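You operate a simulated robot arm through the tools that you are given. There is no shell and no other tool. Be economical: measure what you need, move in short steps, check, and stop when the job is done.

Carry out the task below with a simulated robot arm. There is one attempt and no reset: what you move stays moved.

TASK
Put the blue brush in the yellow tray.

It is judged by the outcome, as a careful person would: the job done as asked, and still so three seconds after it is handed in. It fails if anything else is knocked over, pushed out of place, dropped, spilled or broken.

THE ROBOT
A 6-joint arm with a two-finger parallel gripper, fixed in place. Base frame: the origin is at the foot of the arm, x ahead of it, y to its left, z up; the work surface is at about z = 88. Units: cm, rad, N and s.
With the tool pointing down near the work surface it reaches from about 26 to 66 cm from the base axis. Its first joint turns from -1.152 to 1.152 rad. Payload 2.9 kg.
Tool frame: the origin (TCP) lies between the finger pads and is the grasp point; the fingertips stand 3 cm ahead of it; z points along the fingers, y is the line along which they close. Largest opening 11 cm; finger width 2, thickness 1; the body of the gripper, 4.8 by 11.2 cm, starts 5.5 cm behind the TCP.
Orientation is that of the tool frame in the base frame, as [roll, pitch, yaw] about the fixed x, y, z axes, in that order (R = Rz(yaw) Ry(pitch) Rx(roll)). With the fingers straight down and closing along the base's y, the tool's x points along the base's -x, its y along +y and its z along -z.

THE INTERFACE
- The arm moves only by the tool step_arm. Its argument "plan" is a list that holds one entry, the list of rows, each a list of 5 numbers: the gripper command, from -1 (shut) to 1 (fully open), values between in proportion, then the shift along the tool's x, y, z in cm, then the turn about the tool's z in rad. In form: [[[claw, dx, dy, dz, twist], ...]]. A call has 1 to 8 rows; each row is the pose to reach, as a shift and turn from the pose commanded when the call began, along the tool's axes at that moment. A row lasts 0.2 s, in which the tool goes at most 5 cm and 0.15 rad; a call with a longer step from one row to the next is refused whole, and so is a gripper value outside its range. A pose out of reach is approached as far as the arm can. The call stops where the force on the tool passes 40 N (or 10 N more than at its start, if that is more) or the arm is blocked; 0.2 s more then pass. Each finger travels about 10.8 cm/s and halts on what it meets, pressing with about 45 N; the grip force reading is that of the motor and also rises with nothing between the fingers. The clock runs only during rows and for 0.2 s after the last one: add rows that repeat a pose to give the fingers time. It gives the time, the measured TCP pose, the force on the tool (base axes), the opening and the grip force at its end, in the units of the frame above (readings bear some noise), and new pictures: "show" is both (left out), scene, wrist or none.
- Cameras (640 x 400 px; columns grow to the right, rows downward): "scene" is fixed at [10.21, 45.28, 137.33]; the picture's right is [-0.52, -0.86, 0.00], its down [-0.48, 0.29, -0.82] and it looks along [0.70, -0.43, -0.57] (base axes); focal length 316 px, centre (320, 200). "wrist" rides on the gripper at [7.2, 1.7, -10.3] in the tool frame; the picture's right is [-0.23, 0.97, 0.00], its down [-0.76, -0.18, -0.62] and it looks along [-0.61, -0.14, 0.78] (tool axes); focal length 222 px, centre (320, 200). There is no depth. A picture from a camera that has moved, and an enlarged one, comes with that camera's place and axes in the base frame and with its lens. The place of the scene camera against the robot may be out by one fixed shift of up to 1.8 cm in any direction.
- zoom(camera, box): a new picture of the part [left, top, right, bottom] of that camera's present view, enlarged. The clock stands still meanwhile.
- hand_in(): hands the job in; it is judged then, once.

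Go step by step. Nothing tells you positions but the pictures and the camera data: compare them with the known pose of the tool, close in by small moves and look again before you grip or let go. The budget is 90 turns and 170 pictures, counting those below and the enlarged ones. Unless the task says otherwise, let go and move clear before handing in, and close with one line.

The tools are called after ">>>" by a JSON object that holds its "method" and its "body". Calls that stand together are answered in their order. step_arm: Moves the arm, as the interface text tells. Its arguments: {"type":"object","properties":{"plan":{"type":"array"},"show":{"type":"string","enum":["both","scene","wrist","none"]}},"required":["plan"]} The other tools are called the same way: zoom (camera, box) takes an enlarged picture of a part of a camera's view; hand_in () hands the job in.

At the start:

```text
time_s: 0.0
eef_pos: [39.73, 5.7, 115.27]
tcp_rot: [3.14, 0.0, -3.141]
ft_force: [-0.1, 0.2, -0.4]
gripper_width: 10.98
grasp_force: 0.0
```

scene: 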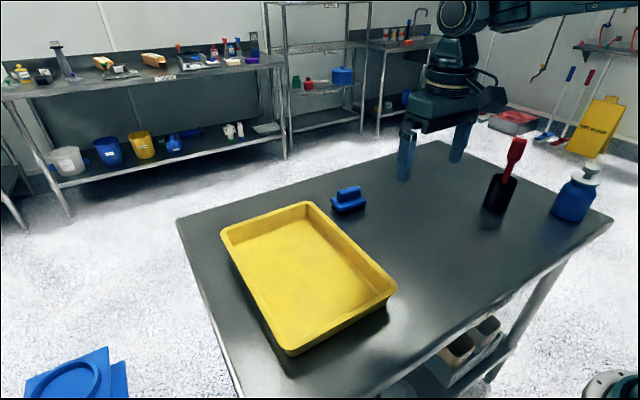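
wrist: 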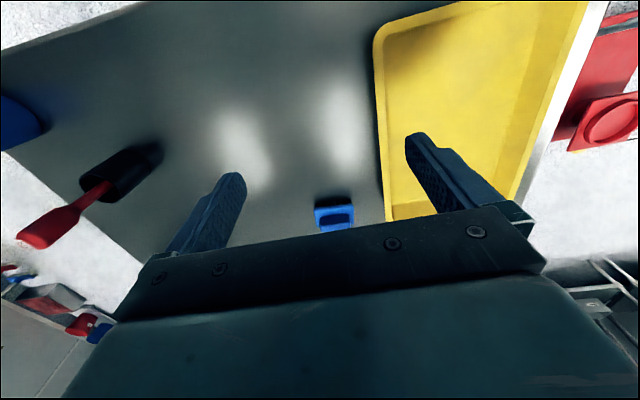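

The blue brush sits beyond the tray's corner, roughly at (64, 3), near the reach limit. I'll look closer at both views before moving.

>>> {"method": "zoom", "body": {"camera": "scene", "box": [300, 160, 400, 222]}}

>>> {"method": "zoom", "body": {"camera": "wrist", "box": [270, 170, 400, 251]}}

```text
6.40 times, centred on (350, 191) of scene
camera zoom: at [10.21, 45.28, 137.33], right [-0.52, -0.86, 0.0], down [-0.48, 0.29, -0.82], along [0.7, -0.43, -0.57], focal length 2021 px, centre (128, 258)
```

zoom: 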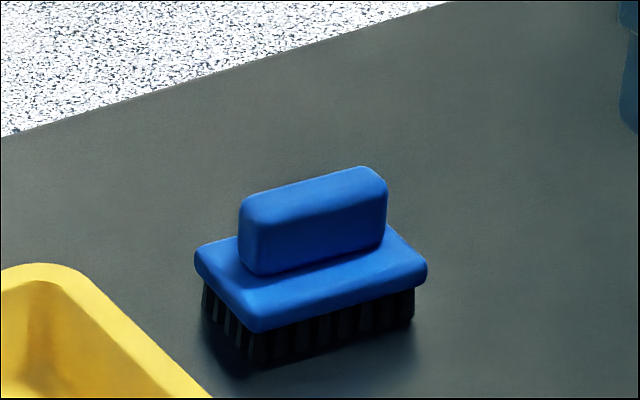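

```text
4.92 times, centred on (335, 210) of wrist
camera zoom: at [32.43, 7.35, 125.76], right [0.23, 0.97, 0.0], down [0.76, -0.18, 0.62], along [0.61, -0.14, -0.78], focal length 1094 px, centre (246, 148)
```

zoom: 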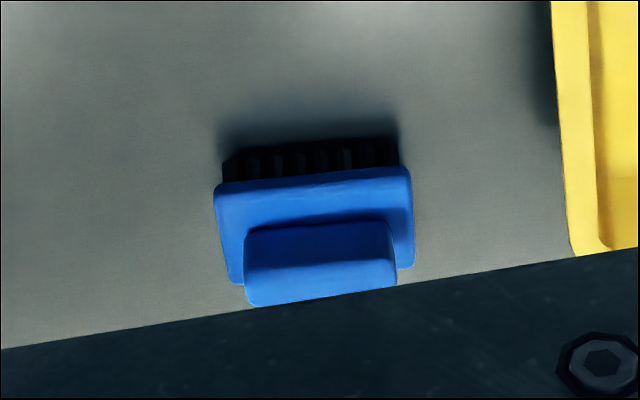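

The brush stands on its bristles with its handle along y, centre about (65, 3.4). The tray spans x 35–67, y 14–36. I'll move above, short of the brush, and look again.

>>> {"method": "step_arm", "body": {"plan": [[[1, -4.5, 0, 1, 0], [1, -9, -0.6, 2, 0], [1, -13.5, -1.2, 3, 0], [1, -18, -1.8, 4, 0], [1, -21, -2.3, 6, 0], [1, -21, -2.3, 6, 0]]]}}

```text
time_s: 1.4
eef_pos: [60.58, 3.18, 109.42]
tcp_rot: [-3.141, 0.0, 3.141]
ft_force: [-0.3, -0.1, 0.2]
gripper_width: 11.01
grasp_force: 0.1
camera wrist: at [53.3, 4.8, 119.71], right [0.23, 0.97, 0.0], down [0.76, -0.18, 0.62], along [0.61, -0.14, -0.78], focal length 222 px, centre (320, 200)
```

scene: 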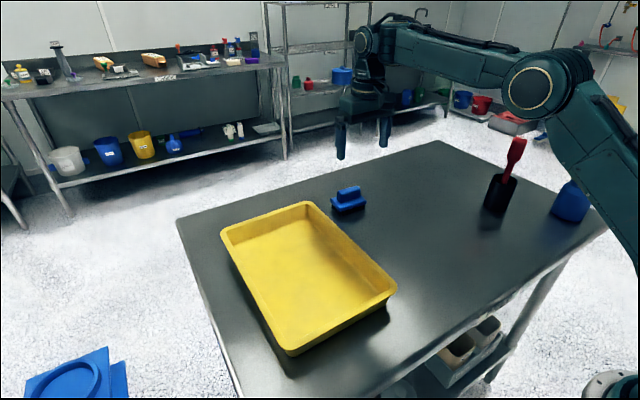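
wrist: 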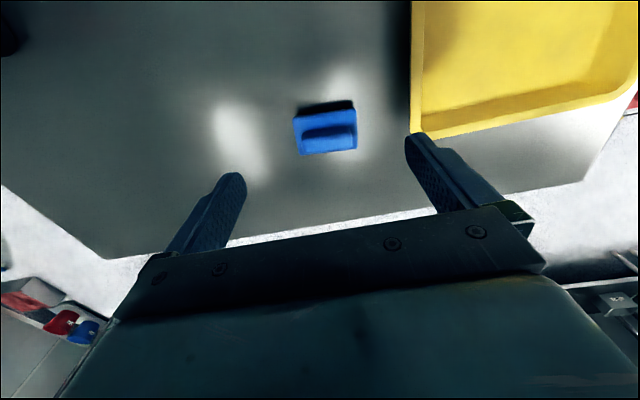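

>>> {"method": "zoom", "body": {"camera": "wrist", "box": [275, 85, 375, 165]}}

```text
5.00 times, centred on (325, 125) of wrist
camera zoom: at [53.3, 4.8, 119.71], right [0.23, 0.97, 0.0], down [0.76, -0.18, 0.62], along [0.61, -0.14, -0.78], focal length 1111 px, centre (295, 575)
```

zoom: 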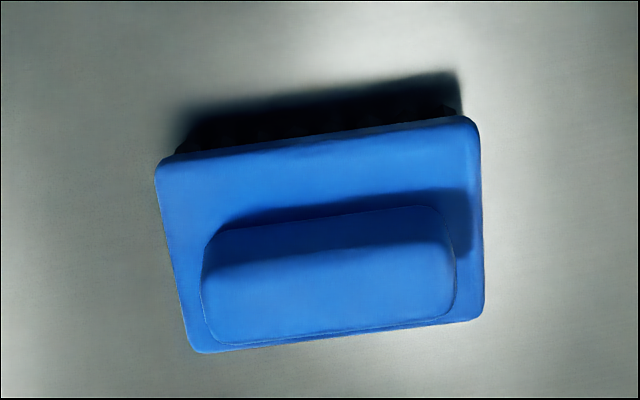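

The handle centre is about (64.6, 3.1), top around z 94.5, turned about 0.12 rad. I'll align and descend to just above it, then look.

>>> {"method": "step_arm", "body": {"plan": [[[1, -2, -0.1, 2, 0.06], [1, -4, -0.2, 4.5, 0.117], [1, -4, -0.2, 7.5, 0.117], [1, -4, -0.2, 10, 0.117], [1, -4, -0.2, 11, 0.117], [1, -4, -0.2, 11, 0.117]]]}}

>>> {"method": "zoom", "body": {"camera": "scene", "box": [300, 150, 400, 222]}}

```text
time_s: 2.8
eef_pos: [64.68, 3.09, 98.44]
tcp_rot: [3.141, 0.001, 3.025]
ft_force: [-0.1, -0.6, -0.3]
gripper_width: 10.99
grasp_force: 0.1
camera wrist: at [57.62, 5.64, 108.76], right [0.34, 0.94, 0.0], down [0.74, -0.27, 0.62], along [0.59, -0.21, -0.78], focal length 222 px, centre (320, 200)
```

scene: 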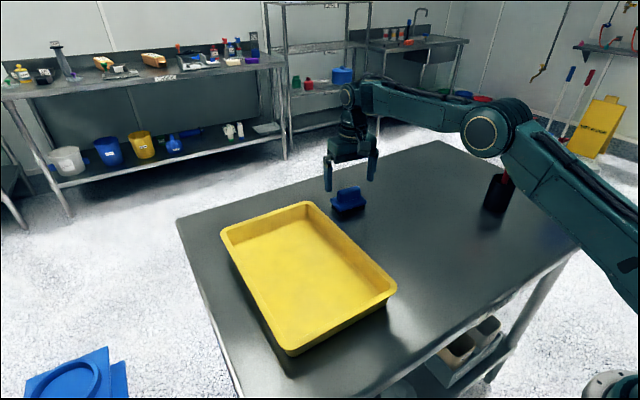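
wrist: 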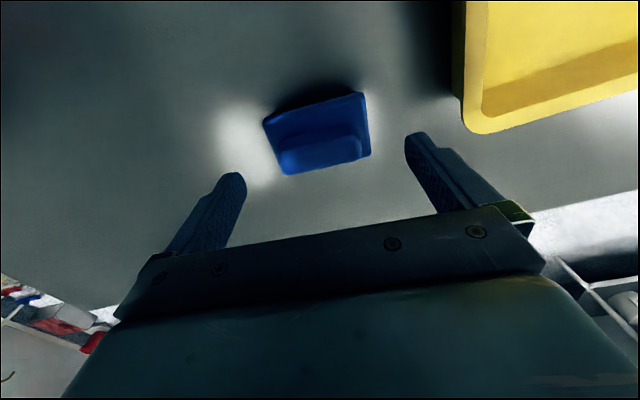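

```text
5.56 times, centred on (350, 186) of scene
camera zoom: at [10.21, 45.28, 137.33], right [-0.52, -0.86, 0.0], down [-0.48, 0.29, -0.82], along [0.7, -0.43, -0.57], focal length 1754 px, centre (153, 278)
```

zoom: 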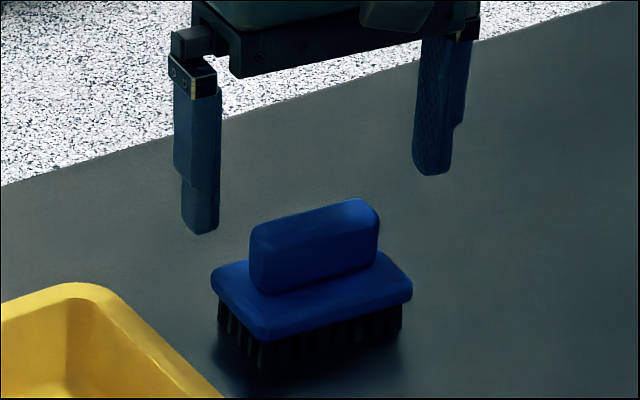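

Scene view agrees with alignment; I check the wrist view closely before the last descent.

>>> {"method": "zoom", "body": {"camera": "wrist", "box": [240, 75, 400, 185]}}

```text
3.64 times, centred on (320, 130) of wrist
camera zoom: at [57.62, 5.64, 108.76], right [0.34, 0.94, 0.0], down [0.74, -0.27, 0.62], along [0.59, -0.21, -0.78], focal length 808 px, centre (320, 454)
```

zoom: 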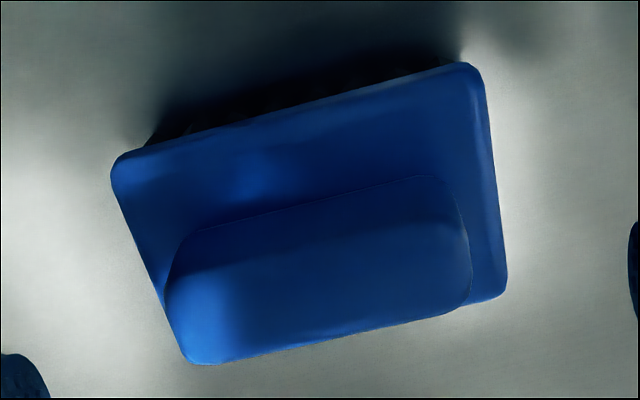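

Alignment is confirmed: body top about z 91.3, handle top about 94.5. I descend so the tips straddle the handle just above the body, then close.

>>> {"method": "step_arm", "body": {"plan": [[[1, 0.1, 0, 1.7, 0], [1, 0.1, 0, 3.3, 0], [1, 0.1, 0, 3.3, 0]]]}}

>>> {"method": "zoom", "body": {"camera": "scene", "box": [300, 150, 400, 222]}}

```text
time_s: 3.6
eef_pos: [64.68, 3.25, 95.22]
tcp_rot: [-3.141, 0.002, 3.024]
ft_force: [-0.2, -0.2, 0.5]
gripper_width: 11.0
grasp_force: 0.0
camera wrist: at [57.54, 5.68, 105.56], right [0.34, 0.94, 0.0], down [0.74, -0.27, 0.62], along [0.59, -0.21, -0.78], focal length 222 px, centre (320, 200)
```

scene: 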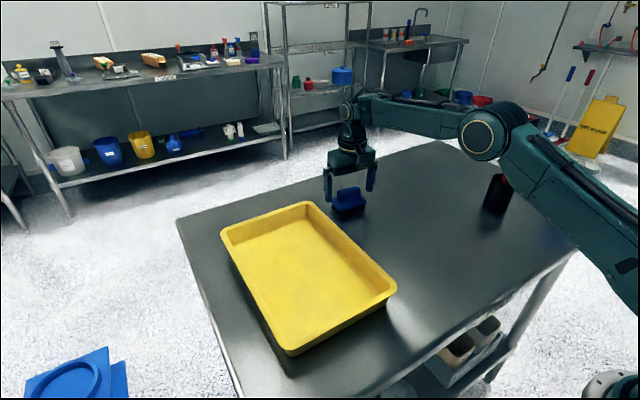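
wrist: 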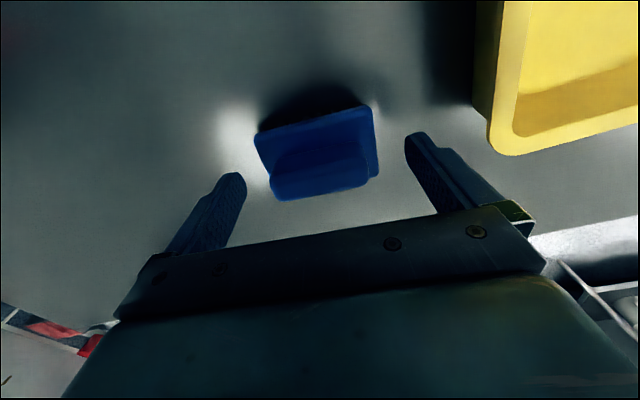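

```text
5.56 times, centred on (350, 186) of scene
camera zoom: at [10.21, 45.28, 137.33], right [-0.52, -0.86, 0.0], down [-0.48, 0.29, -0.82], along [0.7, -0.43, -0.57], focal length 1754 px, centre (153, 278)
```

zoom: 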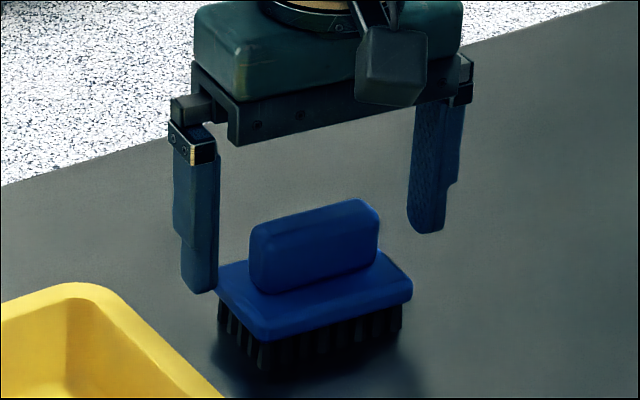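

The tips straddle the handle about 0.7 cm above the brush body. Closing now.

>>> {"method": "step_arm", "body": {"plan": [[[0.3, 0, 0, 0, 0], [0, 0, 0, 0, 0], [-0.5, 0, 0, 0, 0], [-1, 0, 0, 0, 0], [-1, 0, 0, 0, 0]]]}}

>>> {"method": "zoom", "body": {"camera": "scene", "box": [300, 150, 400, 222]}}

```text
time_s: 4.8
eef_pos: [64.59, 3.19, 95.21]
tcp_rot: [3.14, 0.0, 3.024]
ft_force: [0.3, 0.8, 0.2]
gripper_width: 6.32
grasp_force: 44.9
camera wrist: at [57.54, 5.68, 105.56], right [0.34, 0.94, 0.0], down [0.74, -0.27, 0.62], along [0.59, -0.21, -0.78], focal length 222 px, centre (320, 200)
```

scene: 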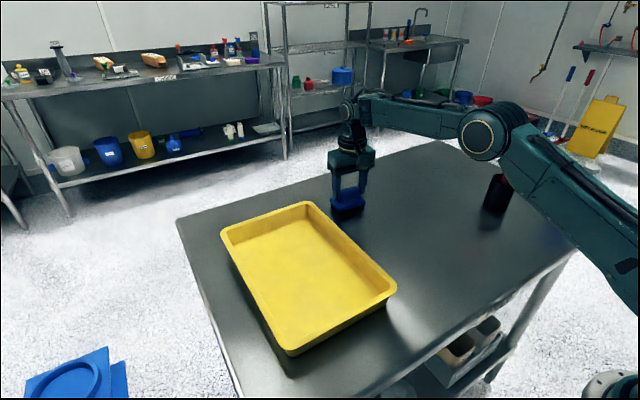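
wrist: 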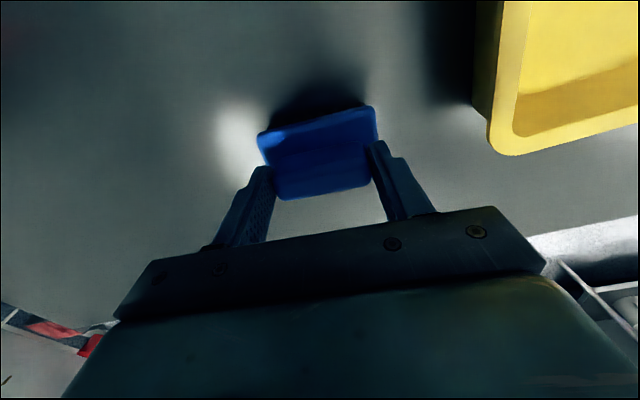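

```text
5.56 times, centred on (350, 186) of scene
camera zoom: at [10.21, 45.28, 137.33], right [-0.52, -0.86, 0.0], down [-0.48, 0.29, -0.82], along [0.7, -0.43, -0.57], focal length 1754 px, centre (153, 278)
```

zoom: 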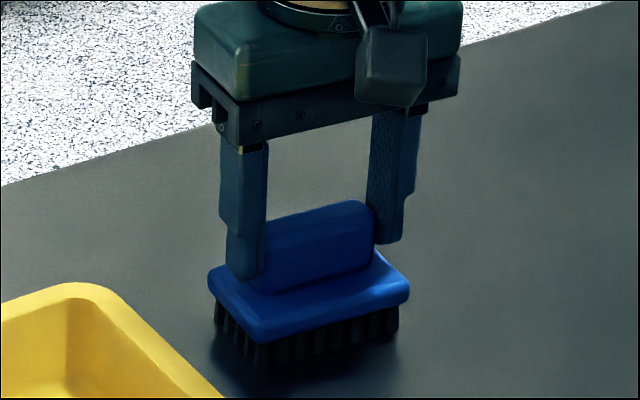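

The handle is gripped (6.3 cm, 45 N). I lift straight up and check that it comes along.

>>> {"method": "step_arm", "body": {"plan": [[[-1, 0, 0, -1.5, 0], [-1, 0, 0, -4, 0], [-1, 0, 0, -7, 0], [-1, 0, 0, -10, 0], [-1, 0, 0, -12, 0], [-1, 0, 0, -12, 0]]]}}

```text
time_s: 6.2
eef_pos: [64.59, 3.46, 107.15]
tcp_rot: [-3.141, -0.001, 3.024]
ft_force: [0.2, -0.2, -0.1]
gripper_width: 0.0
grasp_force: 38.2
camera wrist: at [57.49, 5.8, 117.49], right [0.34, 0.94, 0.0], down [0.74, -0.27, 0.62], along [0.59, -0.21, -0.78], focal length 222 px, centre (320, 200)
```

scene: 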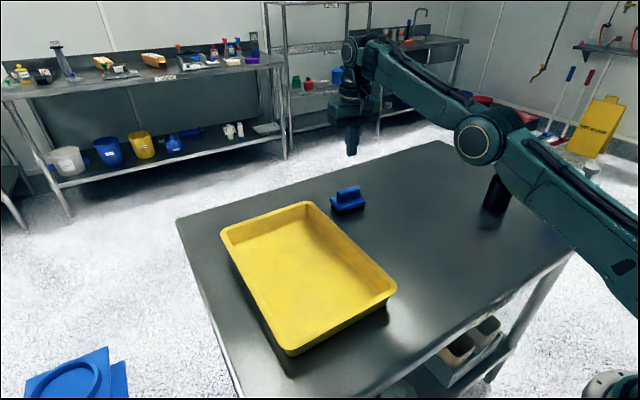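
wrist: 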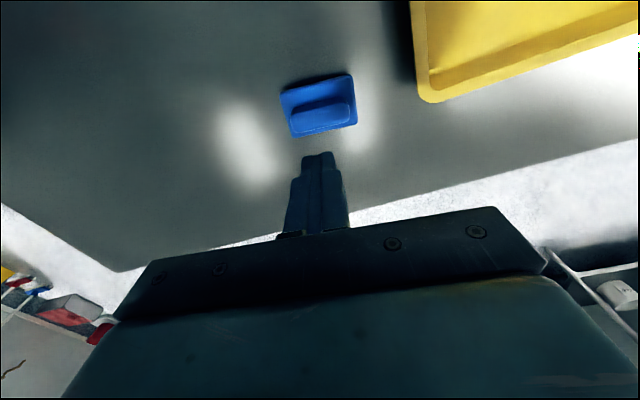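

The grip on the rounded ends slipped and the brush stayed on the table. I'll regrip across the flat long faces instead, so I open and turn the gripper a quarter turn, then look.

>>> {"method": "step_arm", "body": {"plan": [[[0, 0, 0, 0, -0.14], [0.2, 0, 0, 0, -0.28], [0.2, 0, 0, 0, -0.42], [0.2, 0, 0, 0, -0.56], [0.2, 0, 0, 0, -0.7], [0.2, 0, 0, 0, -0.84], [0.2, 0, 0, 0, -0.84]]], "show": "none"}}

>>> {"method": "step_arm", "body": {"plan": [[[0.2, 0, 0, 0, -0.14], [0.2, 0, 0, 0, -0.28], [0.2, 0, 0, 0, -0.42], [0.2, 0, 0, 0, -0.56], [0.2, 0, 0, 0, -0.7], [0.2, 0, 0, 0, -0.73], [0.2, 0, 0, 0, -0.73]]]}}

>>> {"method": "zoom", "body": {"camera": "scene", "box": [300, 150, 400, 222]}}

```text
time_s: 7.8
eef_pos: [64.65, 3.15, 107.02]
tcp_rot: [3.141, -0.001, -2.416]
ft_force: [-0.6, 0.2, -0.3]
gripper_width: 6.58
grasp_force: 0.1
```

```text
time_s: 9.4
eef_pos: [64.63, 3.24, 107.01]
tcp_rot: [3.141, -0.001, -1.688]
ft_force: [-0.3, 0.1, -0.2]
gripper_width: 6.58
grasp_force: 0.1
camera wrist: at [62.04, -3.82, 117.47], right [-0.94, 0.34, 0.0], down [0.26, 0.74, 0.62], along [0.21, 0.59, -0.78], focal length 222 px, centre (320, 200)
```

scene: 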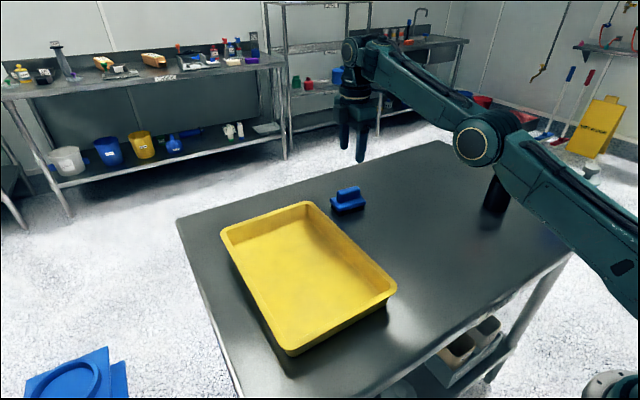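
wrist: 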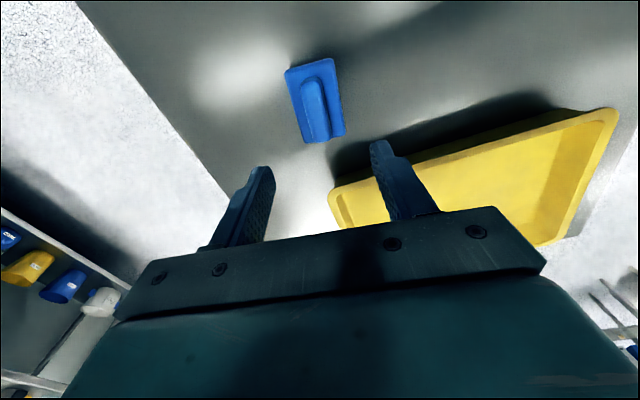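

```text
5.56 times, centred on (350, 186) of scene
camera zoom: at [10.21, 45.28, 137.33], right [-0.52, -0.86, 0.0], down [-0.48, 0.29, -0.82], along [0.7, -0.43, -0.57], focal length 1754 px, centre (153, 278)
```

zoom: 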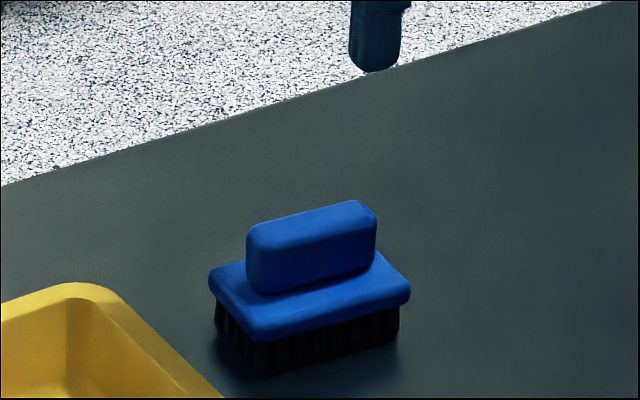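

Brush still upright in place, gripper now turned across its handle. I check its alignment in the wrist view.

>>> {"method": "zoom", "body": {"camera": "wrist", "box": [260, 50, 380, 150]}}

```text
4.00 times, centred on (320, 100) of wrist
camera zoom: at [62.04, -3.82, 117.47], right [-0.94, 0.34, 0.0], down [0.26, 0.74, 0.62], along [0.21, 0.59, -0.78], focal length 888 px, centre (320, 600)
```

zoom: 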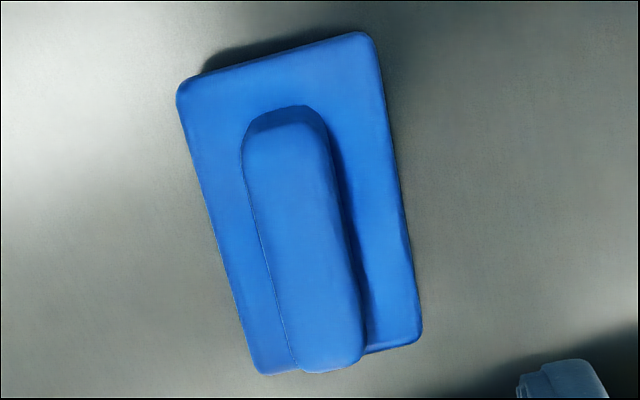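

The brush centre is about (64.7, 3.0), matching the tool. I descend to straddle the handle's flat sides.

>>> {"method": "step_arm", "body": {"plan": [[[0.2, 0.2, 0, 4, 0], [0.2, 0.2, 0, 8, 0], [0.2, 0.2, 0, 10.5, 0], [0.2, 0.2, 0, 11.7, 0], [0.2, 0.2, 0, 12.3, 0], [0.2, 0.2, 0, 12.3, 0]]]}}

>>> {"method": "zoom", "body": {"camera": "scene", "box": [300, 150, 400, 222]}}

```text
time_s: 10.8
eef_pos: [64.55, 3.04, 94.81]
tcp_rot: [-3.141, -0.002, -1.688]
ft_force: [-0.3, -0.1, 0.1]
gripper_width: 6.58
grasp_force: 0.0
camera wrist: at [61.95, -4.03, 105.22], right [-0.94, 0.34, 0.0], down [0.27, 0.74, 0.62], along [0.21, 0.59, -0.78], focal length 222 px, centre (320, 200)
```

scene: 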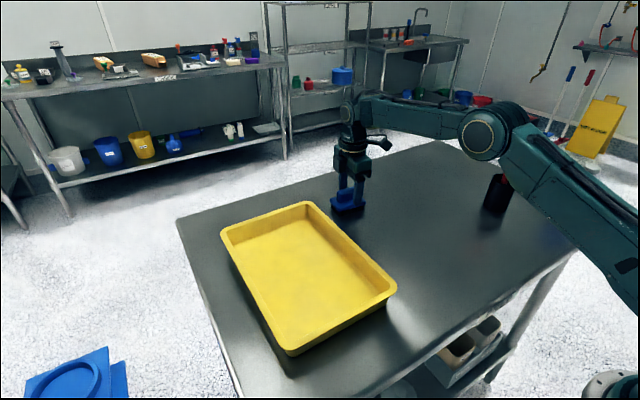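
wrist: 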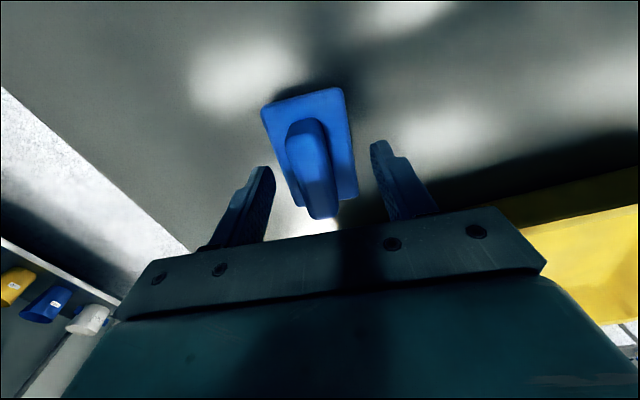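

```text
5.56 times, centred on (350, 186) of scene
camera zoom: at [10.21, 45.28, 137.33], right [-0.52, -0.86, 0.0], down [-0.48, 0.29, -0.82], along [0.7, -0.43, -0.57], focal length 1754 px, centre (153, 278)
```

zoom: 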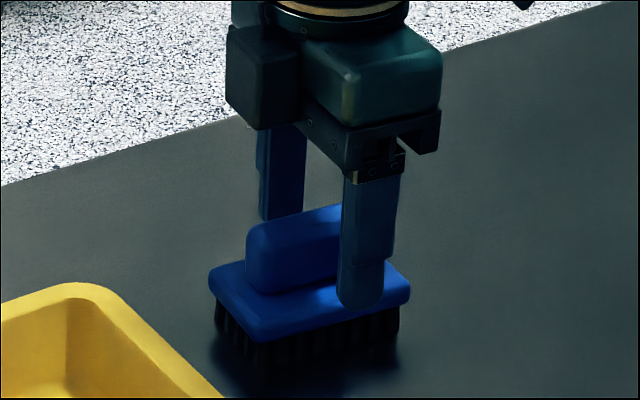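

The fingers stand either side of the handle, near its middle. Closing.

>>> {"method": "step_arm", "body": {"plan": [[[-0.2, 0, 0, 0, 0], [-0.6, 0, 0, 0, 0], [-1, 0, 0, 0, 0], [-1, 0, 0, 0, 0], [-1, 0, 0, 0, 0]]]}}

>>> {"method": "zoom", "body": {"camera": "scene", "box": [300, 150, 400, 222]}}

```text
time_s: 12.0
eef_pos: [64.6, 3.05, 94.82]
tcp_rot: [-3.141, 0.002, -1.687]
ft_force: [0.6, 0.6, 0.4]
gripper_width: 2.09
grasp_force: 45.0
camera wrist: at [61.95, -4.03, 105.24], right [-0.94, 0.34, 0.0], down [0.27, 0.74, 0.62], along [0.21, 0.59, -0.78], focal length 222 px, centre (320, 200)
```

scene: 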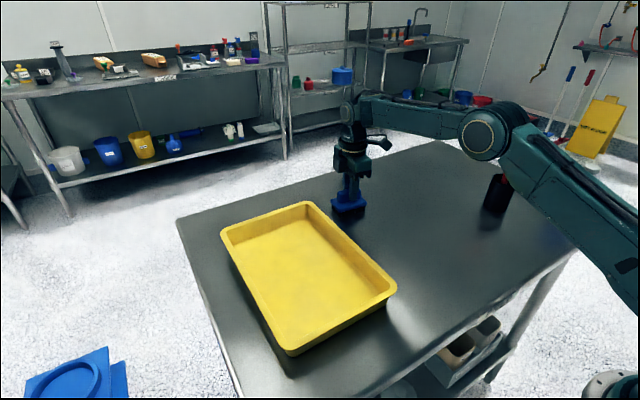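
wrist: 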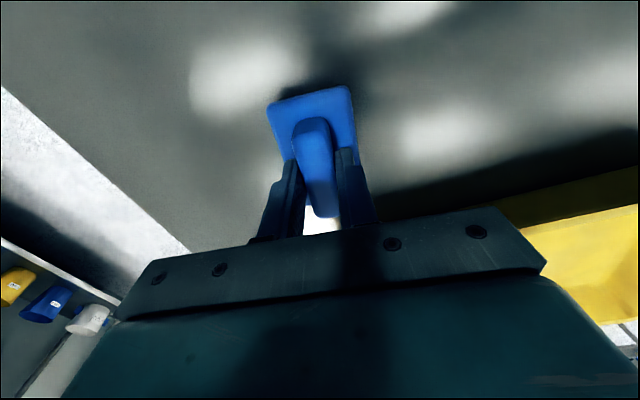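

```text
5.56 times, centred on (350, 186) of scene
camera zoom: at [10.21, 45.28, 137.33], right [-0.52, -0.86, 0.0], down [-0.48, 0.29, -0.82], along [0.7, -0.43, -0.57], focal length 1754 px, centre (153, 278)
```

zoom: 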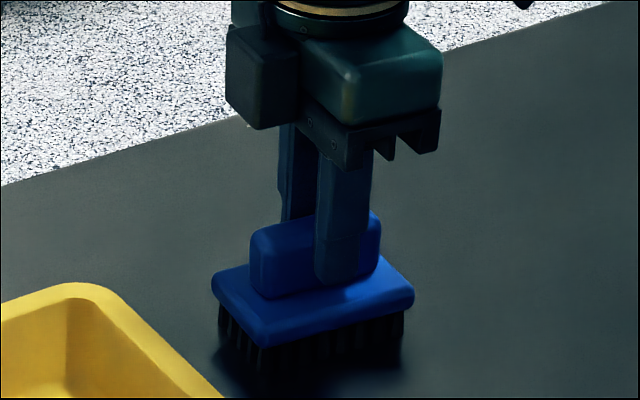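

Held at 2.1 cm across the flat faces. I lift gently by a few centimetres and check.

>>> {"method": "step_arm", "body": {"plan": [[[-1, 0, 0, -0.4, 0], [-1, 0, 0, -1, 0], [-1, 0, 0, -1.8, 0], [-1, 0, 0, -2.8, 0], [-1, 0, 0, -4, 0], [-1, 0, 0, -4, 0]]]}}

```text
time_s: 13.4
eef_pos: [64.56, 3.0, 98.75]
tcp_rot: [3.14, 0.0, -1.688]
ft_force: [-0.2, -0.1, -0.1]
gripper_width: 2.11
grasp_force: 44.8
camera wrist: at [62.03, -4.06, 109.17], right [-0.94, 0.34, 0.0], down [0.27, 0.74, 0.62], along [0.21, 0.59, -0.78], focal length 222 px, centre (320, 200)
```

scene: 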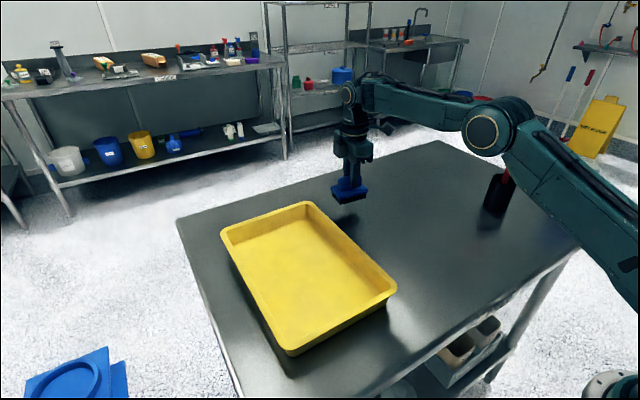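
wrist: 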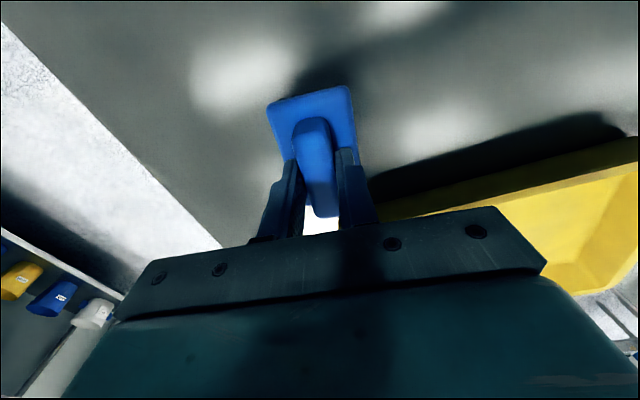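

The brush is held firmly and lifted. I raise it further and begin moving to above the tray's centre (51, 24).

>>> {"method": "step_arm", "body": {"plan": [[[-1, 0, 0, -2.5, 0], [-1, 0, 0, -5.5, 0], [-1, 0, 0, -8, 0], [-1, -2, 1.7, -8, 0], [-1, -4.8, 4, -8, 0], [-1, -7.7, 6.3, -8, 0], [-1, -9.7, 8, -8, 0], [-1, -9.7, 8, -8, 0]]], "show": "scene"}}

>>> {"method": "step_arm", "body": {"plan": [[[-1, -2, 1.7, 0, 0], [-1, -4.8, 4, 0, 0], [-1, -7.6, 6.3, 0, 0], [-1, -9.6, 7.9, 0, 0], [-1, -9.6, 7.9, 0, 0]]]}}

```text
time_s: 15.2
eef_pos: [57.79, 13.66, 106.76]
tcp_rot: [3.141, 0.0, -1.689]
ft_force: [1.0, 0.0, -1.6]
gripper_width: 2.12
grasp_force: 45.1
```

scene: 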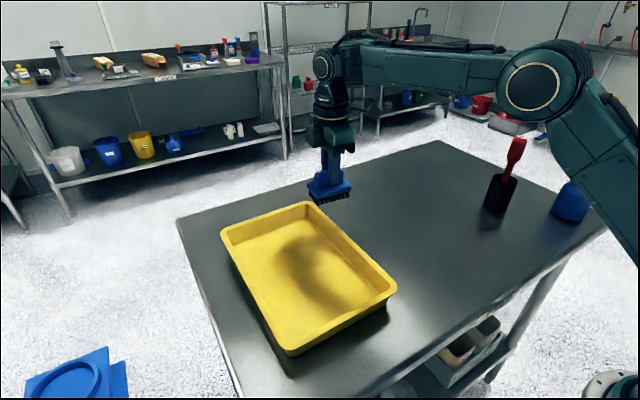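

```text
time_s: 16.4
eef_pos: [51.03, 24.07, 106.62]
tcp_rot: [3.141, 0.0, -1.687]
ft_force: [0.4, -1.4, -1.2]
gripper_width: 2.1
grasp_force: 45.0
camera wrist: at [48.41, 16.98, 117.0], right [-0.94, 0.34, 0.0], down [0.27, 0.74, 0.62], along [0.21, 0.59, -0.78], focal length 222 px, centre (320, 200)
```

scene: 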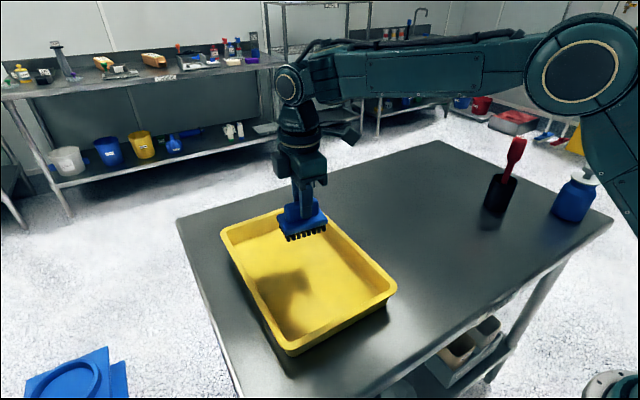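
wrist: 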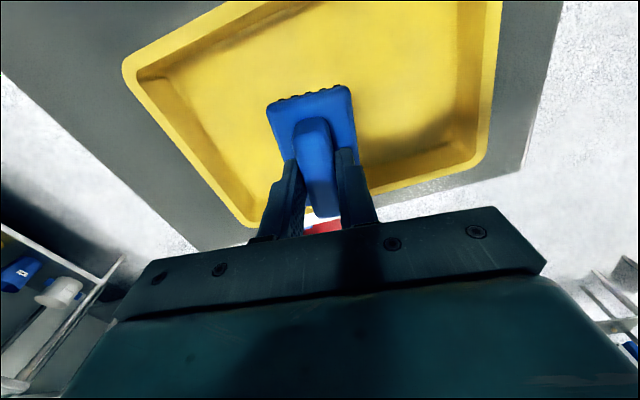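

The brush is above the tray's middle. I lower it to just above the tray floor.

>>> {"method": "step_arm", "body": {"plan": [[[-1, 0, 0, 2.5, 0], [-1, 0, 0, 5.5, 0], [-1, 0, 0, 8, 0], [-1, 0, 0, 9.6, 0], [-1, 0, 0, 9.6, 0]]]}}

>>> {"method": "zoom", "body": {"camera": "scene", "box": [220, 190, 400, 302]}}

```text
time_s: 17.6
eef_pos: [51.07, 24.01, 97.08]
tcp_rot: [-3.141, 0.001, -1.686]
ft_force: [-0.5, -0.1, -0.5]
gripper_width: 2.1
grasp_force: 45.2
camera wrist: at [48.42, 16.99, 107.51], right [-0.94, 0.34, 0.0], down [0.27, 0.74, 0.62], along [0.21, 0.59, -0.78], focal length 222 px, centre (320, 200)
```

scene: 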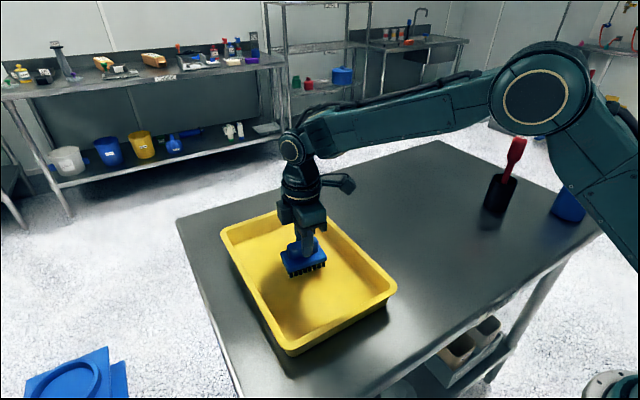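
wrist: 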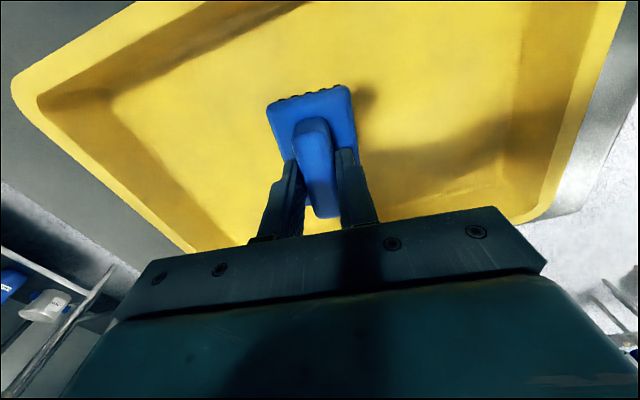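

```text
3.56 times, centred on (310, 246) of scene
camera zoom: at [10.21, 45.28, 137.33], right [-0.52, -0.86, 0.0], down [-0.48, 0.29, -0.82], along [0.7, -0.43, -0.57], focal length 1123 px, centre (356, 36)
```

zoom: 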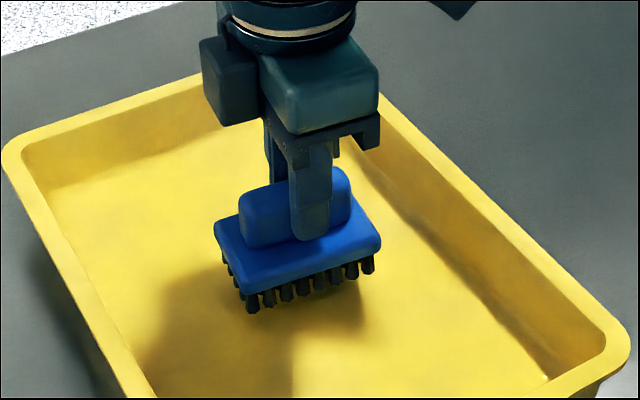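

Well inside the tray, slightly above the floor. I lower in small increments while watching the force.

>>> {"method": "step_arm", "body": {"plan": [[[-1, 0, 0, 0.4, 0], [-1, 0, 0, 0.8, 0], [-1, 0, 0, 1.1, 0], [-1, 0, 0, 1.4, 0], [-1, 0, 0, 1.4, 0]]], "show": "none"}}

>>> {"method": "zoom", "body": {"camera": "scene", "box": [220, 190, 400, 302]}}

```text
time_s: 18.8
eef_pos: [51.04, 24.11, 95.72]
tcp_rot: [3.141, 0.0, -1.687]
ft_force: [-0.6, -1.1, -1.4]
gripper_width: 2.12
grasp_force: 44.6
```

```text
3.56 times, centred on (310, 246) of scene
camera zoom: at [10.21, 45.28, 137.33], right [-0.52, -0.86, 0.0], down [-0.48, 0.29, -0.82], along [0.7, -0.43, -0.57], focal length 1123 px, centre (356, 36)
```

zoom: 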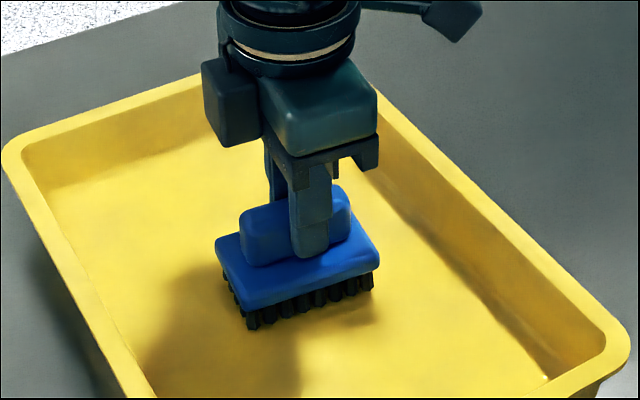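

Almost touching; a few more millimetres.

>>> {"method": "step_arm", "body": {"plan": [[[-1, 0, 0, 0.1, 0], [-1, 0, 0, 0.2, 0], [-1, 0, 0, 0.3, 0], [-1, 0, 0, 0.3, 0]]], "show": "none"}}

```text
time_s: 19.8
eef_pos: [51.13, 24.01, 95.59]
tcp_rot: [-3.141, 0.001, -1.688]
ft_force: [-0.4, 0.3, -0.6]
gripper_width: 2.1
grasp_force: 45.5
```

>>> {"method": "step_arm", "body": {"plan": [[[-1, 0, 0, 0.1, 0], [-1, 0, 0, 0.2, 0], [-1, 0, 0, 0.3, 0], [-1, 0, 0, 0.3, 0]]], "show": "none"}}

>>> {"method": "zoom", "body": {"camera": "scene", "box": [260, 220, 360, 292]}}

```text
time_s: 20.8
eef_pos: [51.12, 24.17, 95.33]
tcp_rot: [-3.139, 0.003, -1.689]
ft_force: [-2.3, -2.9, 15.7]
gripper_width: 2.13
grasp_force: 44.9
```

```text
5.56 times, centred on (310, 256) of scene
camera zoom: at [10.18, 45.26, 137.34], right [-0.52, -0.86, 0.0], down [-0.48, 0.29, -0.82], along [0.71, -0.43, -0.57], focal length 1754 px, centre (376, -111)
```

zoom: 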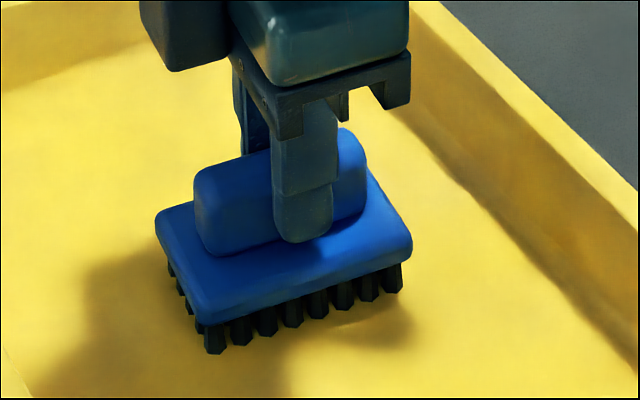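

The force (about 16 N) shows the brush is on the tray floor. I open and then rise straight up.

>>> {"method": "step_arm", "body": {"plan": [[[-0.5, 0, 0, -0.1, 0], [-0.2, 0, 0, -0.1, 0], [0, 0, 0, -0.1, 0], [0, 0, 0, -0.1, 0], [0, 0, 0, -2, 0], [0, 0, 0, -5, 0], [0, 0, 0, -9, 0], [0, 0, 0, -12, 0]]]}}

```text
time_s: 22.6
eef_pos: [51.25, 24.18, 107.32]
tcp_rot: [3.141, 0.0, -1.686]
ft_force: [0.7, -0.4, 0.3]
gripper_width: 5.5
grasp_force: 0.1
camera wrist: at [48.62, 17.13, 117.64], right [-0.94, 0.34, 0.0], down [0.27, 0.74, 0.62], along [0.21, 0.59, -0.78], focal length 222 px, centre (320, 200)
```

scene: 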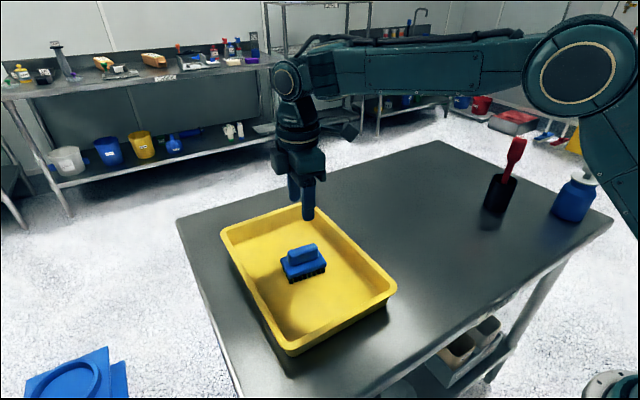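
wrist: 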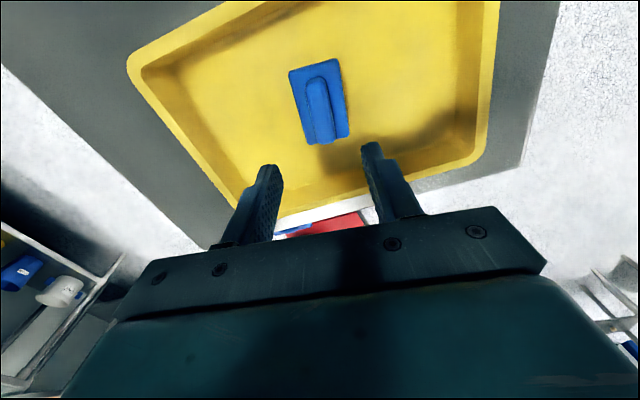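

The brush rests upright in the tray, the gripper is clear above it, and nothing else has moved. Handing in.

>>> {"method": "hand_in", "body": {}}

```text
The job is handed in.
```

The blue brush is standing upright on its bristles in the yellow tray. My first grip slipped off and the brush stayed on the table, so I regripped it across the handle; nothing else was disturbed.
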